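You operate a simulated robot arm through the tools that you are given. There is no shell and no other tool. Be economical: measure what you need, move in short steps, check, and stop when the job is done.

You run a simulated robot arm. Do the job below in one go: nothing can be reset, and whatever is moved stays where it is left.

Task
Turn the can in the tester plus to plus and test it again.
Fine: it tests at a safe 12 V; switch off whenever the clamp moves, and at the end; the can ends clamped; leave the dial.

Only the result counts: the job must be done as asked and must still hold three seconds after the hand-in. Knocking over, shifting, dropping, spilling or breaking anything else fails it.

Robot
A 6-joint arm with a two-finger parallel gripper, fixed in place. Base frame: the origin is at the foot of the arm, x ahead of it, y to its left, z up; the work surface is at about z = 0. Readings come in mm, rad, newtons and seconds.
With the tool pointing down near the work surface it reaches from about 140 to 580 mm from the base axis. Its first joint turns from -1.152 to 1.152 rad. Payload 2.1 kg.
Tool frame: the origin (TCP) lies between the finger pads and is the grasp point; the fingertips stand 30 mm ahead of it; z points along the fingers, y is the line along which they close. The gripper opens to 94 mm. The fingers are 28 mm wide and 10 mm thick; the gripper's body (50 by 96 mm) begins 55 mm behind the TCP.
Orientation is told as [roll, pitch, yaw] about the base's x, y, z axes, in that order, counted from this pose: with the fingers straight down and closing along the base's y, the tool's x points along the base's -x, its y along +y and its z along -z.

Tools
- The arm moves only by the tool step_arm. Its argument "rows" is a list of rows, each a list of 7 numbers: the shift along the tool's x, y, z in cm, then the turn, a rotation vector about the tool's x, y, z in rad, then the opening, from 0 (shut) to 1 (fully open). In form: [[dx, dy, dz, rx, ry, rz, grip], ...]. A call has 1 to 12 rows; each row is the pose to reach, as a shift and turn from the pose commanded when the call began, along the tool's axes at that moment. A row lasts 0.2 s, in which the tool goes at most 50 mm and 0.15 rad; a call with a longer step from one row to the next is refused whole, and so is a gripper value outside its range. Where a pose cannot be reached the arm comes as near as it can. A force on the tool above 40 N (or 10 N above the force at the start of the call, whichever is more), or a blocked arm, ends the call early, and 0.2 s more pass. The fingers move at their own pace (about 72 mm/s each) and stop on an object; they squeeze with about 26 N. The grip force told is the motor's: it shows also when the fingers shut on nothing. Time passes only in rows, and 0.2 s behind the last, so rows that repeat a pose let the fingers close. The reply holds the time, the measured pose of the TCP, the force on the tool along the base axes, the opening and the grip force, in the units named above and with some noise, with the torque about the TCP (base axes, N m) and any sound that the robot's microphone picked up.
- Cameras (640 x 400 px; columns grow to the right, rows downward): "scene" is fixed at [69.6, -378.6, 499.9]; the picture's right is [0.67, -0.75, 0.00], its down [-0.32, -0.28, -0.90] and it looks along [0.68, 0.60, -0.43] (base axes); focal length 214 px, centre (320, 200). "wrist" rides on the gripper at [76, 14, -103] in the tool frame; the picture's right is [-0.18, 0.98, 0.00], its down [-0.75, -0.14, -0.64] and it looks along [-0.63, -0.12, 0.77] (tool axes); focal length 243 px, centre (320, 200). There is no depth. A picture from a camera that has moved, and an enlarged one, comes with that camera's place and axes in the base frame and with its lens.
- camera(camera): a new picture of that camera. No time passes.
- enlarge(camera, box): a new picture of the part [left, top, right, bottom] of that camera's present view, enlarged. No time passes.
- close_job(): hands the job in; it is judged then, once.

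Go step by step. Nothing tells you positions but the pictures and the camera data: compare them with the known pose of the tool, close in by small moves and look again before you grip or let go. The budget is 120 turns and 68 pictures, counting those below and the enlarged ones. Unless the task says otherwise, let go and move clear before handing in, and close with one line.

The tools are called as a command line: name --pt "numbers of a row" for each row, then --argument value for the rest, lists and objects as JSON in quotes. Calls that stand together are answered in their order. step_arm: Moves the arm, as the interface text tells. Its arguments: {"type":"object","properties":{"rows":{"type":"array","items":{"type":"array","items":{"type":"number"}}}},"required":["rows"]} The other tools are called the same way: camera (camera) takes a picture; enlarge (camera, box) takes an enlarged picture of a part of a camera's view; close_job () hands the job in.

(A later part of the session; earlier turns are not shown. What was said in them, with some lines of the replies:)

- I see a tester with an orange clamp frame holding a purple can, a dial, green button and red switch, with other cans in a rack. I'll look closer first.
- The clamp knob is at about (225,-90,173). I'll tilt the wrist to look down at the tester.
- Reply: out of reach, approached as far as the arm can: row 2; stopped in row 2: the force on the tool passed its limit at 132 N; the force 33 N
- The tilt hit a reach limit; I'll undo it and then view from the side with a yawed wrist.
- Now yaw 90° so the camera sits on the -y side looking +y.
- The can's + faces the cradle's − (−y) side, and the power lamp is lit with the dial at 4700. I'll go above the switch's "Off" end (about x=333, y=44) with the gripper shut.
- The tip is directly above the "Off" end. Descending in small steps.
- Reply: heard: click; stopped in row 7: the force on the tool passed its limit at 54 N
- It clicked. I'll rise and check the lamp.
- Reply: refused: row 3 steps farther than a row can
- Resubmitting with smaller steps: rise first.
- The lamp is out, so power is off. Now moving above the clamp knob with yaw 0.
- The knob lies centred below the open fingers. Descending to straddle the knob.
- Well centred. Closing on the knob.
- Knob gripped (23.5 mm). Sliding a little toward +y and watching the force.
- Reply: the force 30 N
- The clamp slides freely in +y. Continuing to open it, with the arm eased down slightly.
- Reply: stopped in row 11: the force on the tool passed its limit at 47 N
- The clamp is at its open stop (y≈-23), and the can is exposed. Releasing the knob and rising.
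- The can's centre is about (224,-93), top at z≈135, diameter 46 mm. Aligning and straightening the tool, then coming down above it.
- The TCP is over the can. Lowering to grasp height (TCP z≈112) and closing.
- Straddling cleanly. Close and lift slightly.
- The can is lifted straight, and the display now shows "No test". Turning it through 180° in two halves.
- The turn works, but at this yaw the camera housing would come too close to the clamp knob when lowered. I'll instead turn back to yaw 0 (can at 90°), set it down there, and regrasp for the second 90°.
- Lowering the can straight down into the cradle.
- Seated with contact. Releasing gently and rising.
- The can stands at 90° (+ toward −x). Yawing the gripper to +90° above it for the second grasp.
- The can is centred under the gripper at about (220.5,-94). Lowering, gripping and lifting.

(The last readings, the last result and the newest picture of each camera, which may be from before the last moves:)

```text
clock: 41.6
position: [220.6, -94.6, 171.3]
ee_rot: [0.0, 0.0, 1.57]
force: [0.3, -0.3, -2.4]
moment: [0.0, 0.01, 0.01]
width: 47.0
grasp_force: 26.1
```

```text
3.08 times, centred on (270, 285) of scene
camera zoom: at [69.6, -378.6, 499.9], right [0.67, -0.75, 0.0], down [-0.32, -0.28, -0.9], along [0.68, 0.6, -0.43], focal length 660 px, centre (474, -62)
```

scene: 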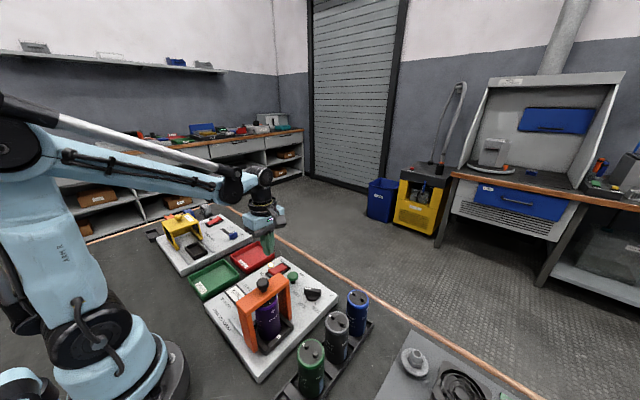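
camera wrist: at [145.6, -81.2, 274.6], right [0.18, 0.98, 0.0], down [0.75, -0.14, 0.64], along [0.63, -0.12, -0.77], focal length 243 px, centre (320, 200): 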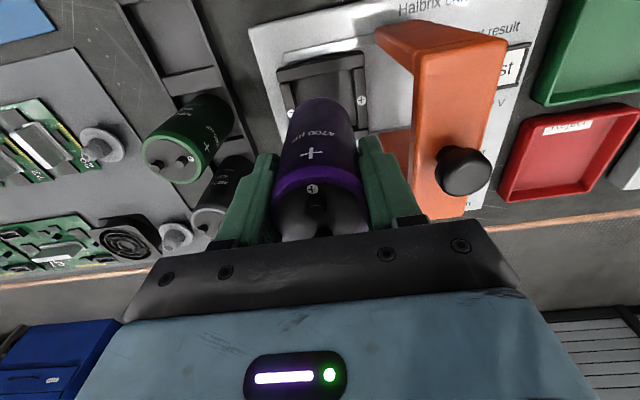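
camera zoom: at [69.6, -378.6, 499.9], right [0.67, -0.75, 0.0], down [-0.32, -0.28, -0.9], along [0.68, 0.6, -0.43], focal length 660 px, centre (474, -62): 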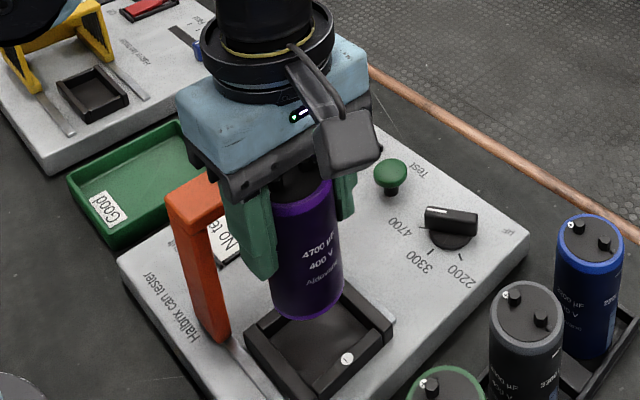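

Lifted. Turning the second 90° and nudging toward the cradle centre.

step_arm --pt "0 0 0 0 0 0.143 0.2" --pt "0 0 0 0 0 0.286 0.2" --pt "0 0 0 0 0 0.428 0.2" --pt "0 0 0 0 0 0.571 0.2" --pt "0 0 0 0 0 0.714 0.2" --pt "0 0 0 0 0 0.857 0.2" --pt "0 0 0 0 0 1.0 0.2" --pt "0 0 0 0 0 1.142 0.2" --pt "0 0 0 0 0 1.285 0.2" --pt "-0.1 -0.2 0 0 0 1.428 0.2" --pt "-0.2 -0.3 0 0 0 1.571 0.2" --pt "-0.2 -0.3 0 0 0 1.571 0.2"

enlarge --camera "wrist" --box '[230, 30, 430, 230]'

enlarge --camera "scene" --box '[220, 260, 320, 350]'

```text
clock: 44.2
position: [223.3, -93.0, 170.2]
ee_rot: [0.001, -0.001, -0.001]
force: [-0.5, 0.5, -2.6]
moment: [0.01, 0.01, -0.01]
width: 46.7
grasp_force: 26.0
```

```text
2.00 times, centred on (330, 130) of wrist
camera zoom: at [146.9, -78.3, 273.3], right [0.19, 0.98, 0.0], down [0.75, -0.14, 0.64], along [0.63, -0.12, -0.77], focal length 485 px, centre (300, 340)
```

zoom: 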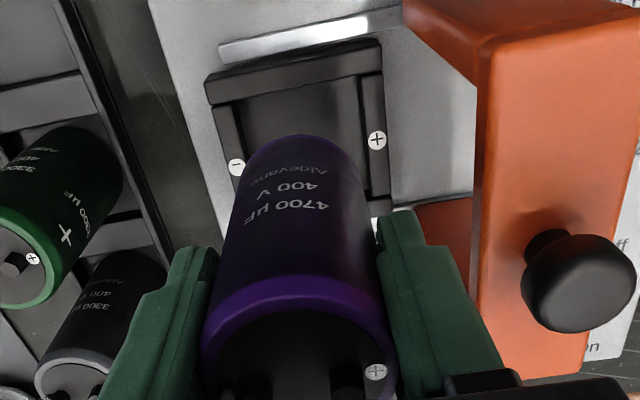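

```text
4.44 times, centred on (270, 305) of scene
camera zoom: at [69.6, -378.6, 499.9], right [0.67, -0.75, 0.0], down [-0.32, -0.28, -0.9], along [0.68, 0.6, -0.43], focal length 953 px, centre (542, -267)
```

zoom: 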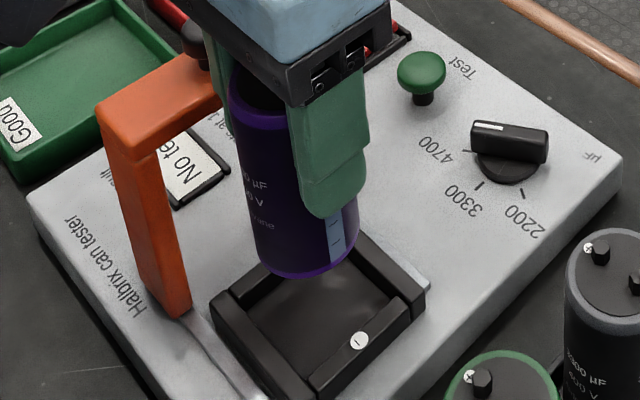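

+ now faces the cradle's + (+y). Lowering it into the cradle.

step_arm --pt "0 0.15 2 0 0 0 0.2" --pt "0 0.15 4 0 0 0 0.2" --pt "0 0.15 5.2 0 0 0 0.2" --pt "0 0.15 5.6 0 0 0 0.2" --pt "0 0.15 5.8 0 0 0 0.2" --pt "0 0.15 5.9 0 0 0 0.2" --pt "0 0.15 6.0 0 0 0 0.2"

```text
clock: 45.8
position: [223.9, -91.5, 110.9]
ee_rot: [0.0, 0.001, -0.001]
force: [-0.2, 1.3, -2.6]
moment: [-0.01, -0.01, -0.01]
width: 47.1
grasp_force: 26.4
```

step_arm --pt "0 0 0.1 0 0 0 0.2" --pt "0 0 0.15 0 0 0 0.2" --pt "0 0 0.2 0 0 0 0.2"

```text
clock: 46.6
position: [223.0, -91.7, 109.0]
ee_rot: [0.001, 0.002, 0.0]
force: [-2.3, -2.5, 18.7]
moment: [-0.05, 0.06, 0.03]
width: 46.9
grasp_force: 26.3
```

Seated (18 N, no tilting moment). Releasing and rising.

step_arm --pt "0 0 -0.1 0 0 0 0.55" --pt "0 0 -0.1 0 0 0 0.65" --pt "0 0 -0.1 0 0 0 0.65" --pt "0 0 -2 0 0 0 0.65" --pt "0 0 -5 0 0 0 0.65" --pt "0 0 -8 0 0 0 0.65" --pt "0 0 -12 0 0 0 0.65" --pt "0 0 -12 0 0 0 0.65"

enlarge --camera "scene" --box '[220, 260, 320, 350]'

enlarge --camera "wrist" --box '[230, 20, 430, 220]'

```text
clock: 48.4
position: [222.3, -91.4, 230.1]
ee_rot: [0.0, 0.001, 0.002]
force: [0.0, -0.3, 0.1]
moment: [0.01, 0.0, 0.01]
width: 61.2
grasp_force: 0.0
```

```text
4.44 times, centred on (270, 305) of scene
camera zoom: at [69.6, -378.6, 499.9], right [0.67, -0.75, 0.0], down [-0.32, -0.28, -0.9], along [0.68, 0.6, -0.43], focal length 953 px, centre (542, -267)
```

zoom: 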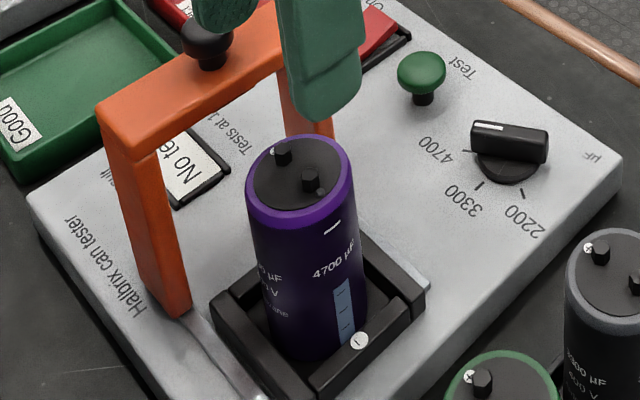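

```text
2.00 times, centred on (330, 120) of wrist
camera zoom: at [146.0, -76.9, 333.2], right [0.18, 0.98, 0.0], down [0.75, -0.14, 0.64], along [0.63, -0.12, -0.77], focal length 485 px, centre (300, 360)
```

zoom: 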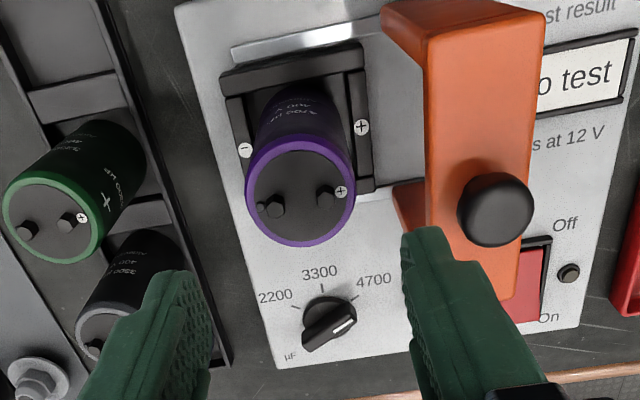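

The can sits plus to plus. Now back to the clamp knob at y≈-23.

step_arm --pt "0 3 0 0 0 0 0.65" --pt "-0.1 6 0 0 0 0 0.65" --pt "-0.15 6.9 0 0 0 0 0.65" --pt "-0.15 6.9 2 0 0 0 0.65" --pt "-0.15 6.9 3.4 0 0 0 0.65" --pt "-0.15 6.9 3.4 0 0 0 0.65" --pt "-0.15 6.9 3.4 0 0 0 0" --pt "-0.15 6.9 3.4 0 0 0 0" --pt "-0.15 6.9 3.4 0 0 0 0"

enlarge --camera "scene" --box '[220, 240, 320, 330]'

```text
clock: 50.4
position: [224.4, -23.4, 194.3]
ee_rot: [-0.006, 0.0, -0.002]
force: [2.5, -18.5, -5.7]
moment: [-0.28, 0.28, 0.04]
width: 23.4
grasp_force: 45.0
```

```text
4.44 times, centred on (270, 285) of scene
camera zoom: at [69.6, -378.7, 499.9], right [0.67, -0.75, 0.0], down [-0.32, -0.28, -0.9], along [0.68, 0.6, -0.43], focal length 953 px, centre (542, -178)
```

zoom: 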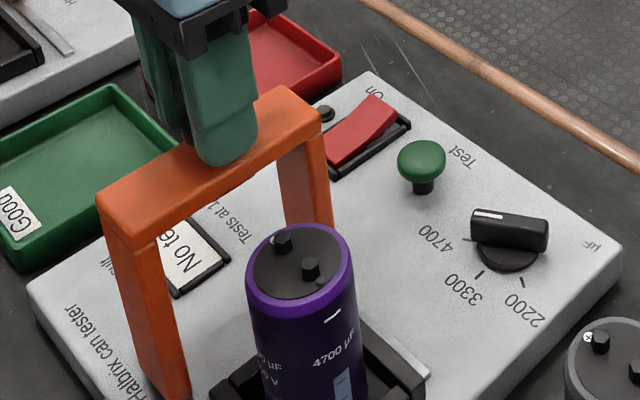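

Knob gripped again. Sliding the clamp back over the can.

step_arm --pt "0 -0.6 0 0 0 0 0" --pt "0 -1.2 0 0 0 0 0" --pt "0 -1.8 0 0 0 0 0" --pt "0 -2.4 0 0 0 0 0" --pt "0 -3.0 0 0 0 0 0" --pt "0 -3.6 0 0 0 0 0" --pt "0 -4.2 0 0 0 0 0" --pt "0 -4.8 0 0 0 0 0" --pt "0 -5.4 0 0 0 0 0" --pt "0 -5.9 0 0 0 0 0" --pt "0 -6.3 0 0 0 0 0" --pt "0 -6.5 0 0 0 0 0"

enlarge --camera "scene" --box '[220, 250, 320, 340]'

```text
clock: 53.0
position: [225.1, -87.2, 196.1]
ee_rot: [0.001, 0.0, -0.001]
force: [-0.2, 1.8, -32.4]
moment: [0.0, -0.04, 0.05]
width: 23.5
grasp_force: 45.0
```

```text
4.44 times, centred on (270, 295) of scene
camera zoom: at [69.7, -378.6, 499.9], right [0.67, -0.75, 0.0], down [-0.32, -0.28, -0.9], along [0.68, 0.6, -0.43], focal length 953 px, centre (542, -222)
```

zoom: 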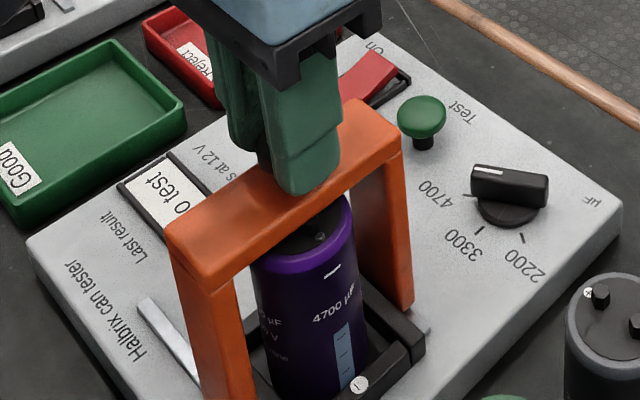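

Almost closed; continuing gently to the stop.

step_arm --pt "0 -0.15 0.05 0 0 0 0" --pt "0 -0.3 0.1 0 0 0 0" --pt "0 -0.45 0.1 0 0 0 0" --pt "0 -0.6 0.1 0 0 0 0"

```text
clock: 54.1
position: [225.6, -90.4, 194.6]
ee_rot: [0.01, -0.002, 0.004]
force: [-0.1, 2.2, 0.9]
moment: [-0.22, -0.07, -0.01]
width: 23.6
grasp_force: 45.0
stopped in row 4: the force on the tool passed its limit at 43 N (the readings are from after the stop); the commanded pose is now the measured one
```

The clamp is fully closed (y≈-90.4, as originally). Releasing the knob and rising.

step_arm --pt "0 0 0 0 0 0 0.6" --pt "0 0 0 0 0 0 0.6" --pt "0 0 -2 0 0 0 0.6" --pt "0 0 -5 0 0 0 0.6" --pt "0 0 -8 0 0 0 0.6" --pt "-2 2 -8 0 0 0 0" --pt "-5 5 -8 0 0 0 0" --pt "-8 8 -8 0 0 0 0" --pt "-11 11 -8 0 0 0 0" --pt "-14.2 13.5 -8 0 0 0 0" --pt "-14.2 13.5 -8 0 0 0 0"

enlarge --camera "scene" --box '[200, 240, 340, 360]'

camera --camera "wrist"

```text
clock: 56.5
position: [366.4, 44.6, 277.5]
ee_rot: [0.012, -0.003, 0.003]
force: [-0.6, 0.9, -0.4]
moment: [-0.02, -0.02, -0.01]
width: 0.0
grasp_force: 26.3
```

```text
3.33 times, centred on (270, 300) of scene
camera zoom: at [69.7, -378.6, 499.9], right [0.67, -0.75, 0.0], down [-0.32, -0.28, -0.9], along [0.68, 0.6, -0.43], focal length 715 px, centre (487, -133)
```

zoom: 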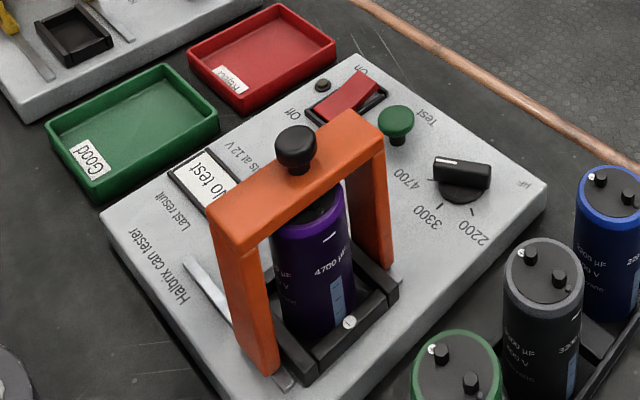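

```text
20 pictures are left
camera wrist: at [289.4, 58.1, 379.6], right [0.18, 0.98, 0.01], down [0.75, -0.15, 0.64], along [0.63, -0.11, -0.77], focal length 243 px, centre (320, 200)
```

wrist: 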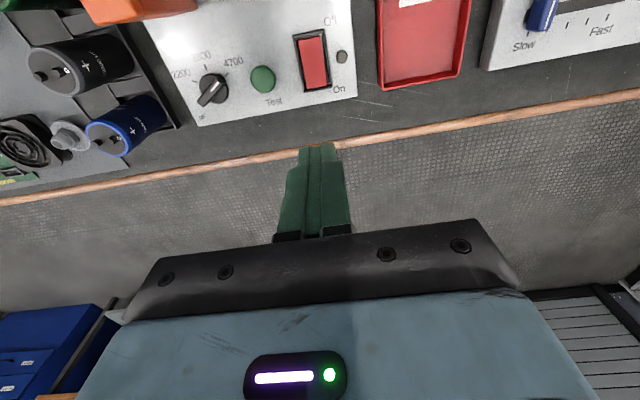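

Clamp closed over the can. Descending onto the "On" end of the switch.

step_arm --pt "-0.2 0 4 0 0 0 0" --pt "-0.2 0 8 0 0 0 0" --pt "-0.2 0 12 0 0 0 0" --pt "-0.2 0 16 0 0 0 0" --pt "-0.2 0 18 0 0 0 0" --pt "-0.2 0 19 0 0 0 0" --pt "-0.2 0 19.4 0 0 0 0" --pt "-0.2 0 19.7 0 0 0 0" --pt "-0.2 0 20.0 0 0 0 0" --pt "-0.2 0 20.3 0 0 0 0" --pt "-0.2 0 20.6 0 0 0 0"

```text
clock: 58.9
position: [369.8, 46.1, 72.4]
ee_rot: [0.01, -0.001, 0.004]
force: [-0.4, 0.3, 9.4]
moment: [-0.04, 0.13, -0.04]
width: 0.0
grasp_force: 25.9
heard: click
stopped in row 11: the force on the tool passed its limit at 46 N (the readings are from after the stop); the commanded pose is now the measured one
```

Clicked on. Rising and moving over the Test button.

step_arm --pt "0 0 -2 0 0 0 0" --pt "0 0 -4.5 0 0 0 0" --pt "0.5 -3 -4.5 0 0 0 0" --pt "1.5 -6.7 -4.5 0 0 0 0" --pt "1.5 -6.7 -4.5 0 0 0 0"

enlarge --camera "scene" --box '[220, 240, 320, 330]'

camera --camera "wrist"

```text
clock: 60.1
position: [354.1, -23.7, 115.6]
ee_rot: [0.01, -0.002, 0.004]
force: [0.9, 0.2, -0.9]
moment: [0.02, 0.03, -0.04]
width: 0.0
grasp_force: 26.6
```

```text
4.44 times, centred on (270, 285) of scene
camera zoom: at [69.6, -378.6, 499.9], right [0.67, -0.75, 0.0], down [-0.32, -0.28, -0.9], along [0.68, 0.6, -0.43], focal length 953 px, centre (542, -178)
```

zoom: 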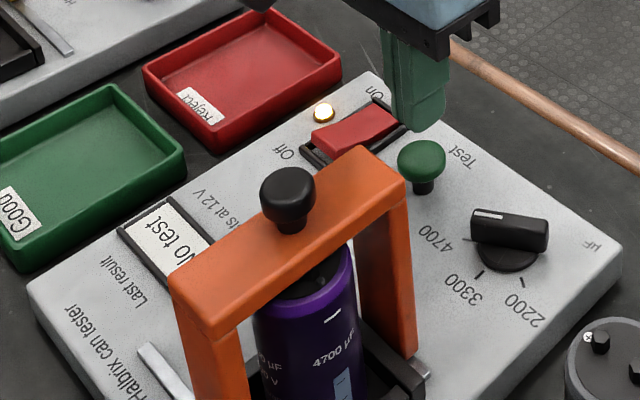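

```text
18 pictures are left
camera wrist: at [277.8, -10.4, 218.0], right [0.18, 0.98, 0.01], down [0.75, -0.15, 0.64], along [0.63, -0.11, -0.77], focal length 243 px, centre (320, 200)
```

wrist: 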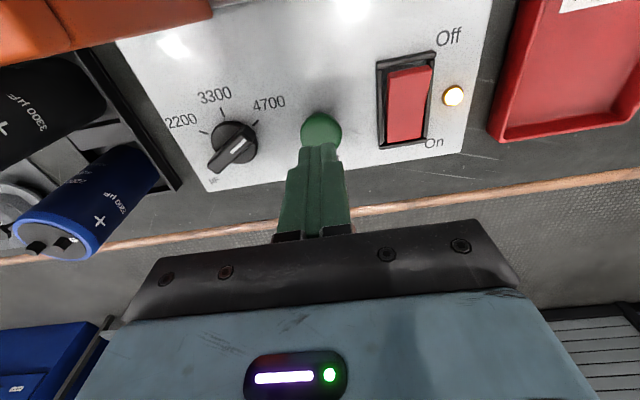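

Power lamp is lit and the tip is over Test. Pressing.

step_arm --pt "0.1 0.2 2 0 0 0 0" --pt "0.1 0.2 3 0 0 0 0" --pt "0.1 0.2 3.5 0 0 0 0" --pt "0.1 0.2 3.8 0 0 0 0" --pt "0.1 0.2 4.1 0 0 0 0" --pt "0.1 0.2 4.4 0 0 0 0" --pt "0.1 0.2 4.7 0 0 0 0" --pt "0.1 0.2 5.0 0 0 0 0" --pt "0.1 0.2 5.3 0 0 0 0"

enlarge --camera "scene" --box '[220, 240, 320, 330]'

```text
clock: 61.7
position: [354.5, -19.9, 72.0]
ee_rot: [0.009, -0.002, 0.004]
force: [-2.0, 0.0, 32.0]
moment: [0.0, 0.08, 0.04]
width: 0.0
grasp_force: 26.1
heard: click
stopped in row 7: the force on the tool passed its limit at 47 N (the readings are from after the stop); the commanded pose is now the measured one
```

```text
4.44 times, centred on (270, 285) of scene
camera zoom: at [69.5, -378.6, 500.0], right [0.67, -0.75, 0.0], down [-0.32, -0.28, -0.91], along [0.68, 0.6, -0.43], focal length 953 px, centre (542, -178)
```

zoom: 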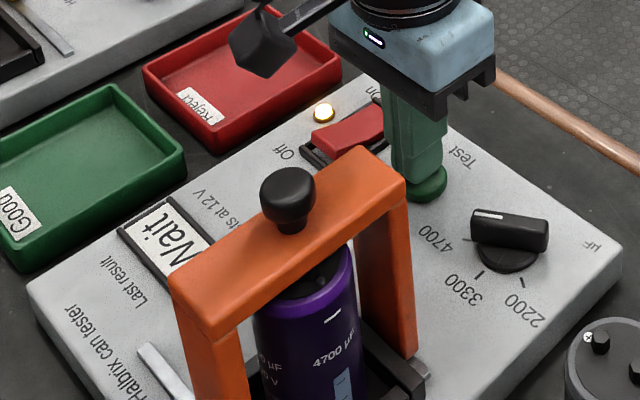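

The display shows "Wait". Rising and waiting for the result.

step_arm --pt "0 0 -2 0 0 0 0" --pt "0 0 -5 0 0 0 0" --pt "0 0 -5 0 0 0 0" --pt "0 0 -5 0 0 0 0" --pt "0 0 -5 0 0 0 0" --pt "0 0 -5 0 0 0 0" --pt "0 0 -5 0 0 0 0" --pt "0 0 -5 0 0 0 0" --pt "0 0 -5 0 0 0 0" --pt "0 0 -5 0 0 0 0" --pt "0 0 -5 0 0 0 0" --pt "0 0 -5 0 0 0 0"

enlarge --camera "scene" --box '[220, 240, 320, 330]'

```text
clock: 64.3
position: [354.2, -18.7, 121.1]
ee_rot: [0.008, -0.001, 0.003]
force: [-0.5, -0.2, -0.6]
moment: [-0.03, 0.01, -0.01]
width: 0.0
grasp_force: 25.7
```

```text
4.44 times, centred on (270, 285) of scene
camera zoom: at [69.6, -378.6, 499.9], right [0.67, -0.75, 0.0], down [-0.32, -0.28, -0.9], along [0.68, 0.6, -0.43], focal length 953 px, centre (542, -178)
```

zoom: 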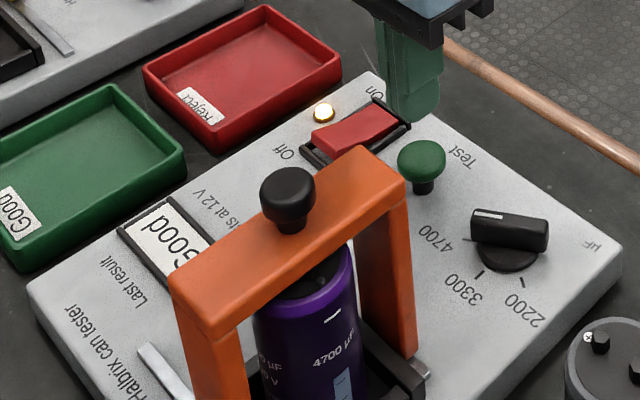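

Result "Good". Now switching off.

step_arm --pt "1 3 0 0 0 0 0" --pt "2.0 6.4 0 0 0 0 0" --pt "2.0 6.4 2 0 0 0 0" --pt "2.0 6.4 3.3 0 0 0 0" --pt "2.0 6.4 3.8 0 0 0 0" --pt "2.0 6.4 4.1 0 0 0 0" --pt "2.0 6.4 4.4 0 0 0 0" --pt "2.0 6.4 4.7 0 0 0 0" --pt "2.0 6.4 5.0 0 0 0 0" --pt "2.0 6.4 5.3 0 0 0 0"

```text
clock: 66.4
position: [334.0, 45.5, 71.8]
ee_rot: [0.008, 0.002, 0.002]
force: [-0.3, 0.4, 9.8]
moment: [-0.03, -0.08, 0.05]
width: 0.0
grasp_force: 25.5
heard: click
stopped in row 10: the force on the tool passed its limit at 60 N (the readings are from after the stop); the commanded pose is now the measured one
```

Clicked off. Rising clear and checking.

step_arm --pt "0 0 -3 0 0 0 0" --pt "0 0 -7 0 0 0 0" --pt "0 0 -11 0 0 0 0" --pt "0 0 -15 0 0 0 0" --pt "0 0 -19 0 0 0 0" --pt "0 0 -22 0 0 0 0.3" --pt "0 0 -22 0 0 0 0.3"

enlarge --camera "scene" --box '[200, 240, 360, 380]'

```text
clock: 68.0
position: [335.6, 45.1, 291.8]
ee_rot: [0.008, 0.001, 0.002]
force: [-0.6, -0.2, -0.9]
moment: [0.01, 0.0, -0.03]
width: 28.2
grasp_force: 0.1
```

```text
2.86 times, centred on (280, 310) of scene
camera zoom: at [69.6, -378.6, 499.9], right [0.67, -0.75, 0.0], down [-0.32, -0.28, -0.9], along [0.68, 0.6, -0.43], focal length 613 px, centre (434, -114)
```

zoom: 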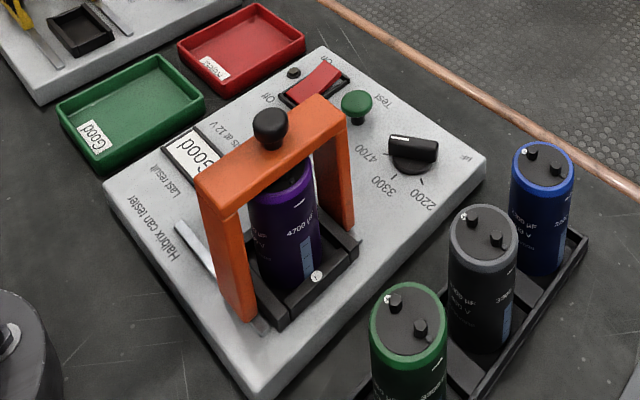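

The display reads "Good", the lamp is out, the can is clamped plus to plus, and the dial still points to 4700. The arm is clear, so I'm handing in.

close_job

```text
The job is handed in.
```

The can now sits plus to plus and clamped; it retested "Good", the power is off and I left the dial at 4700.
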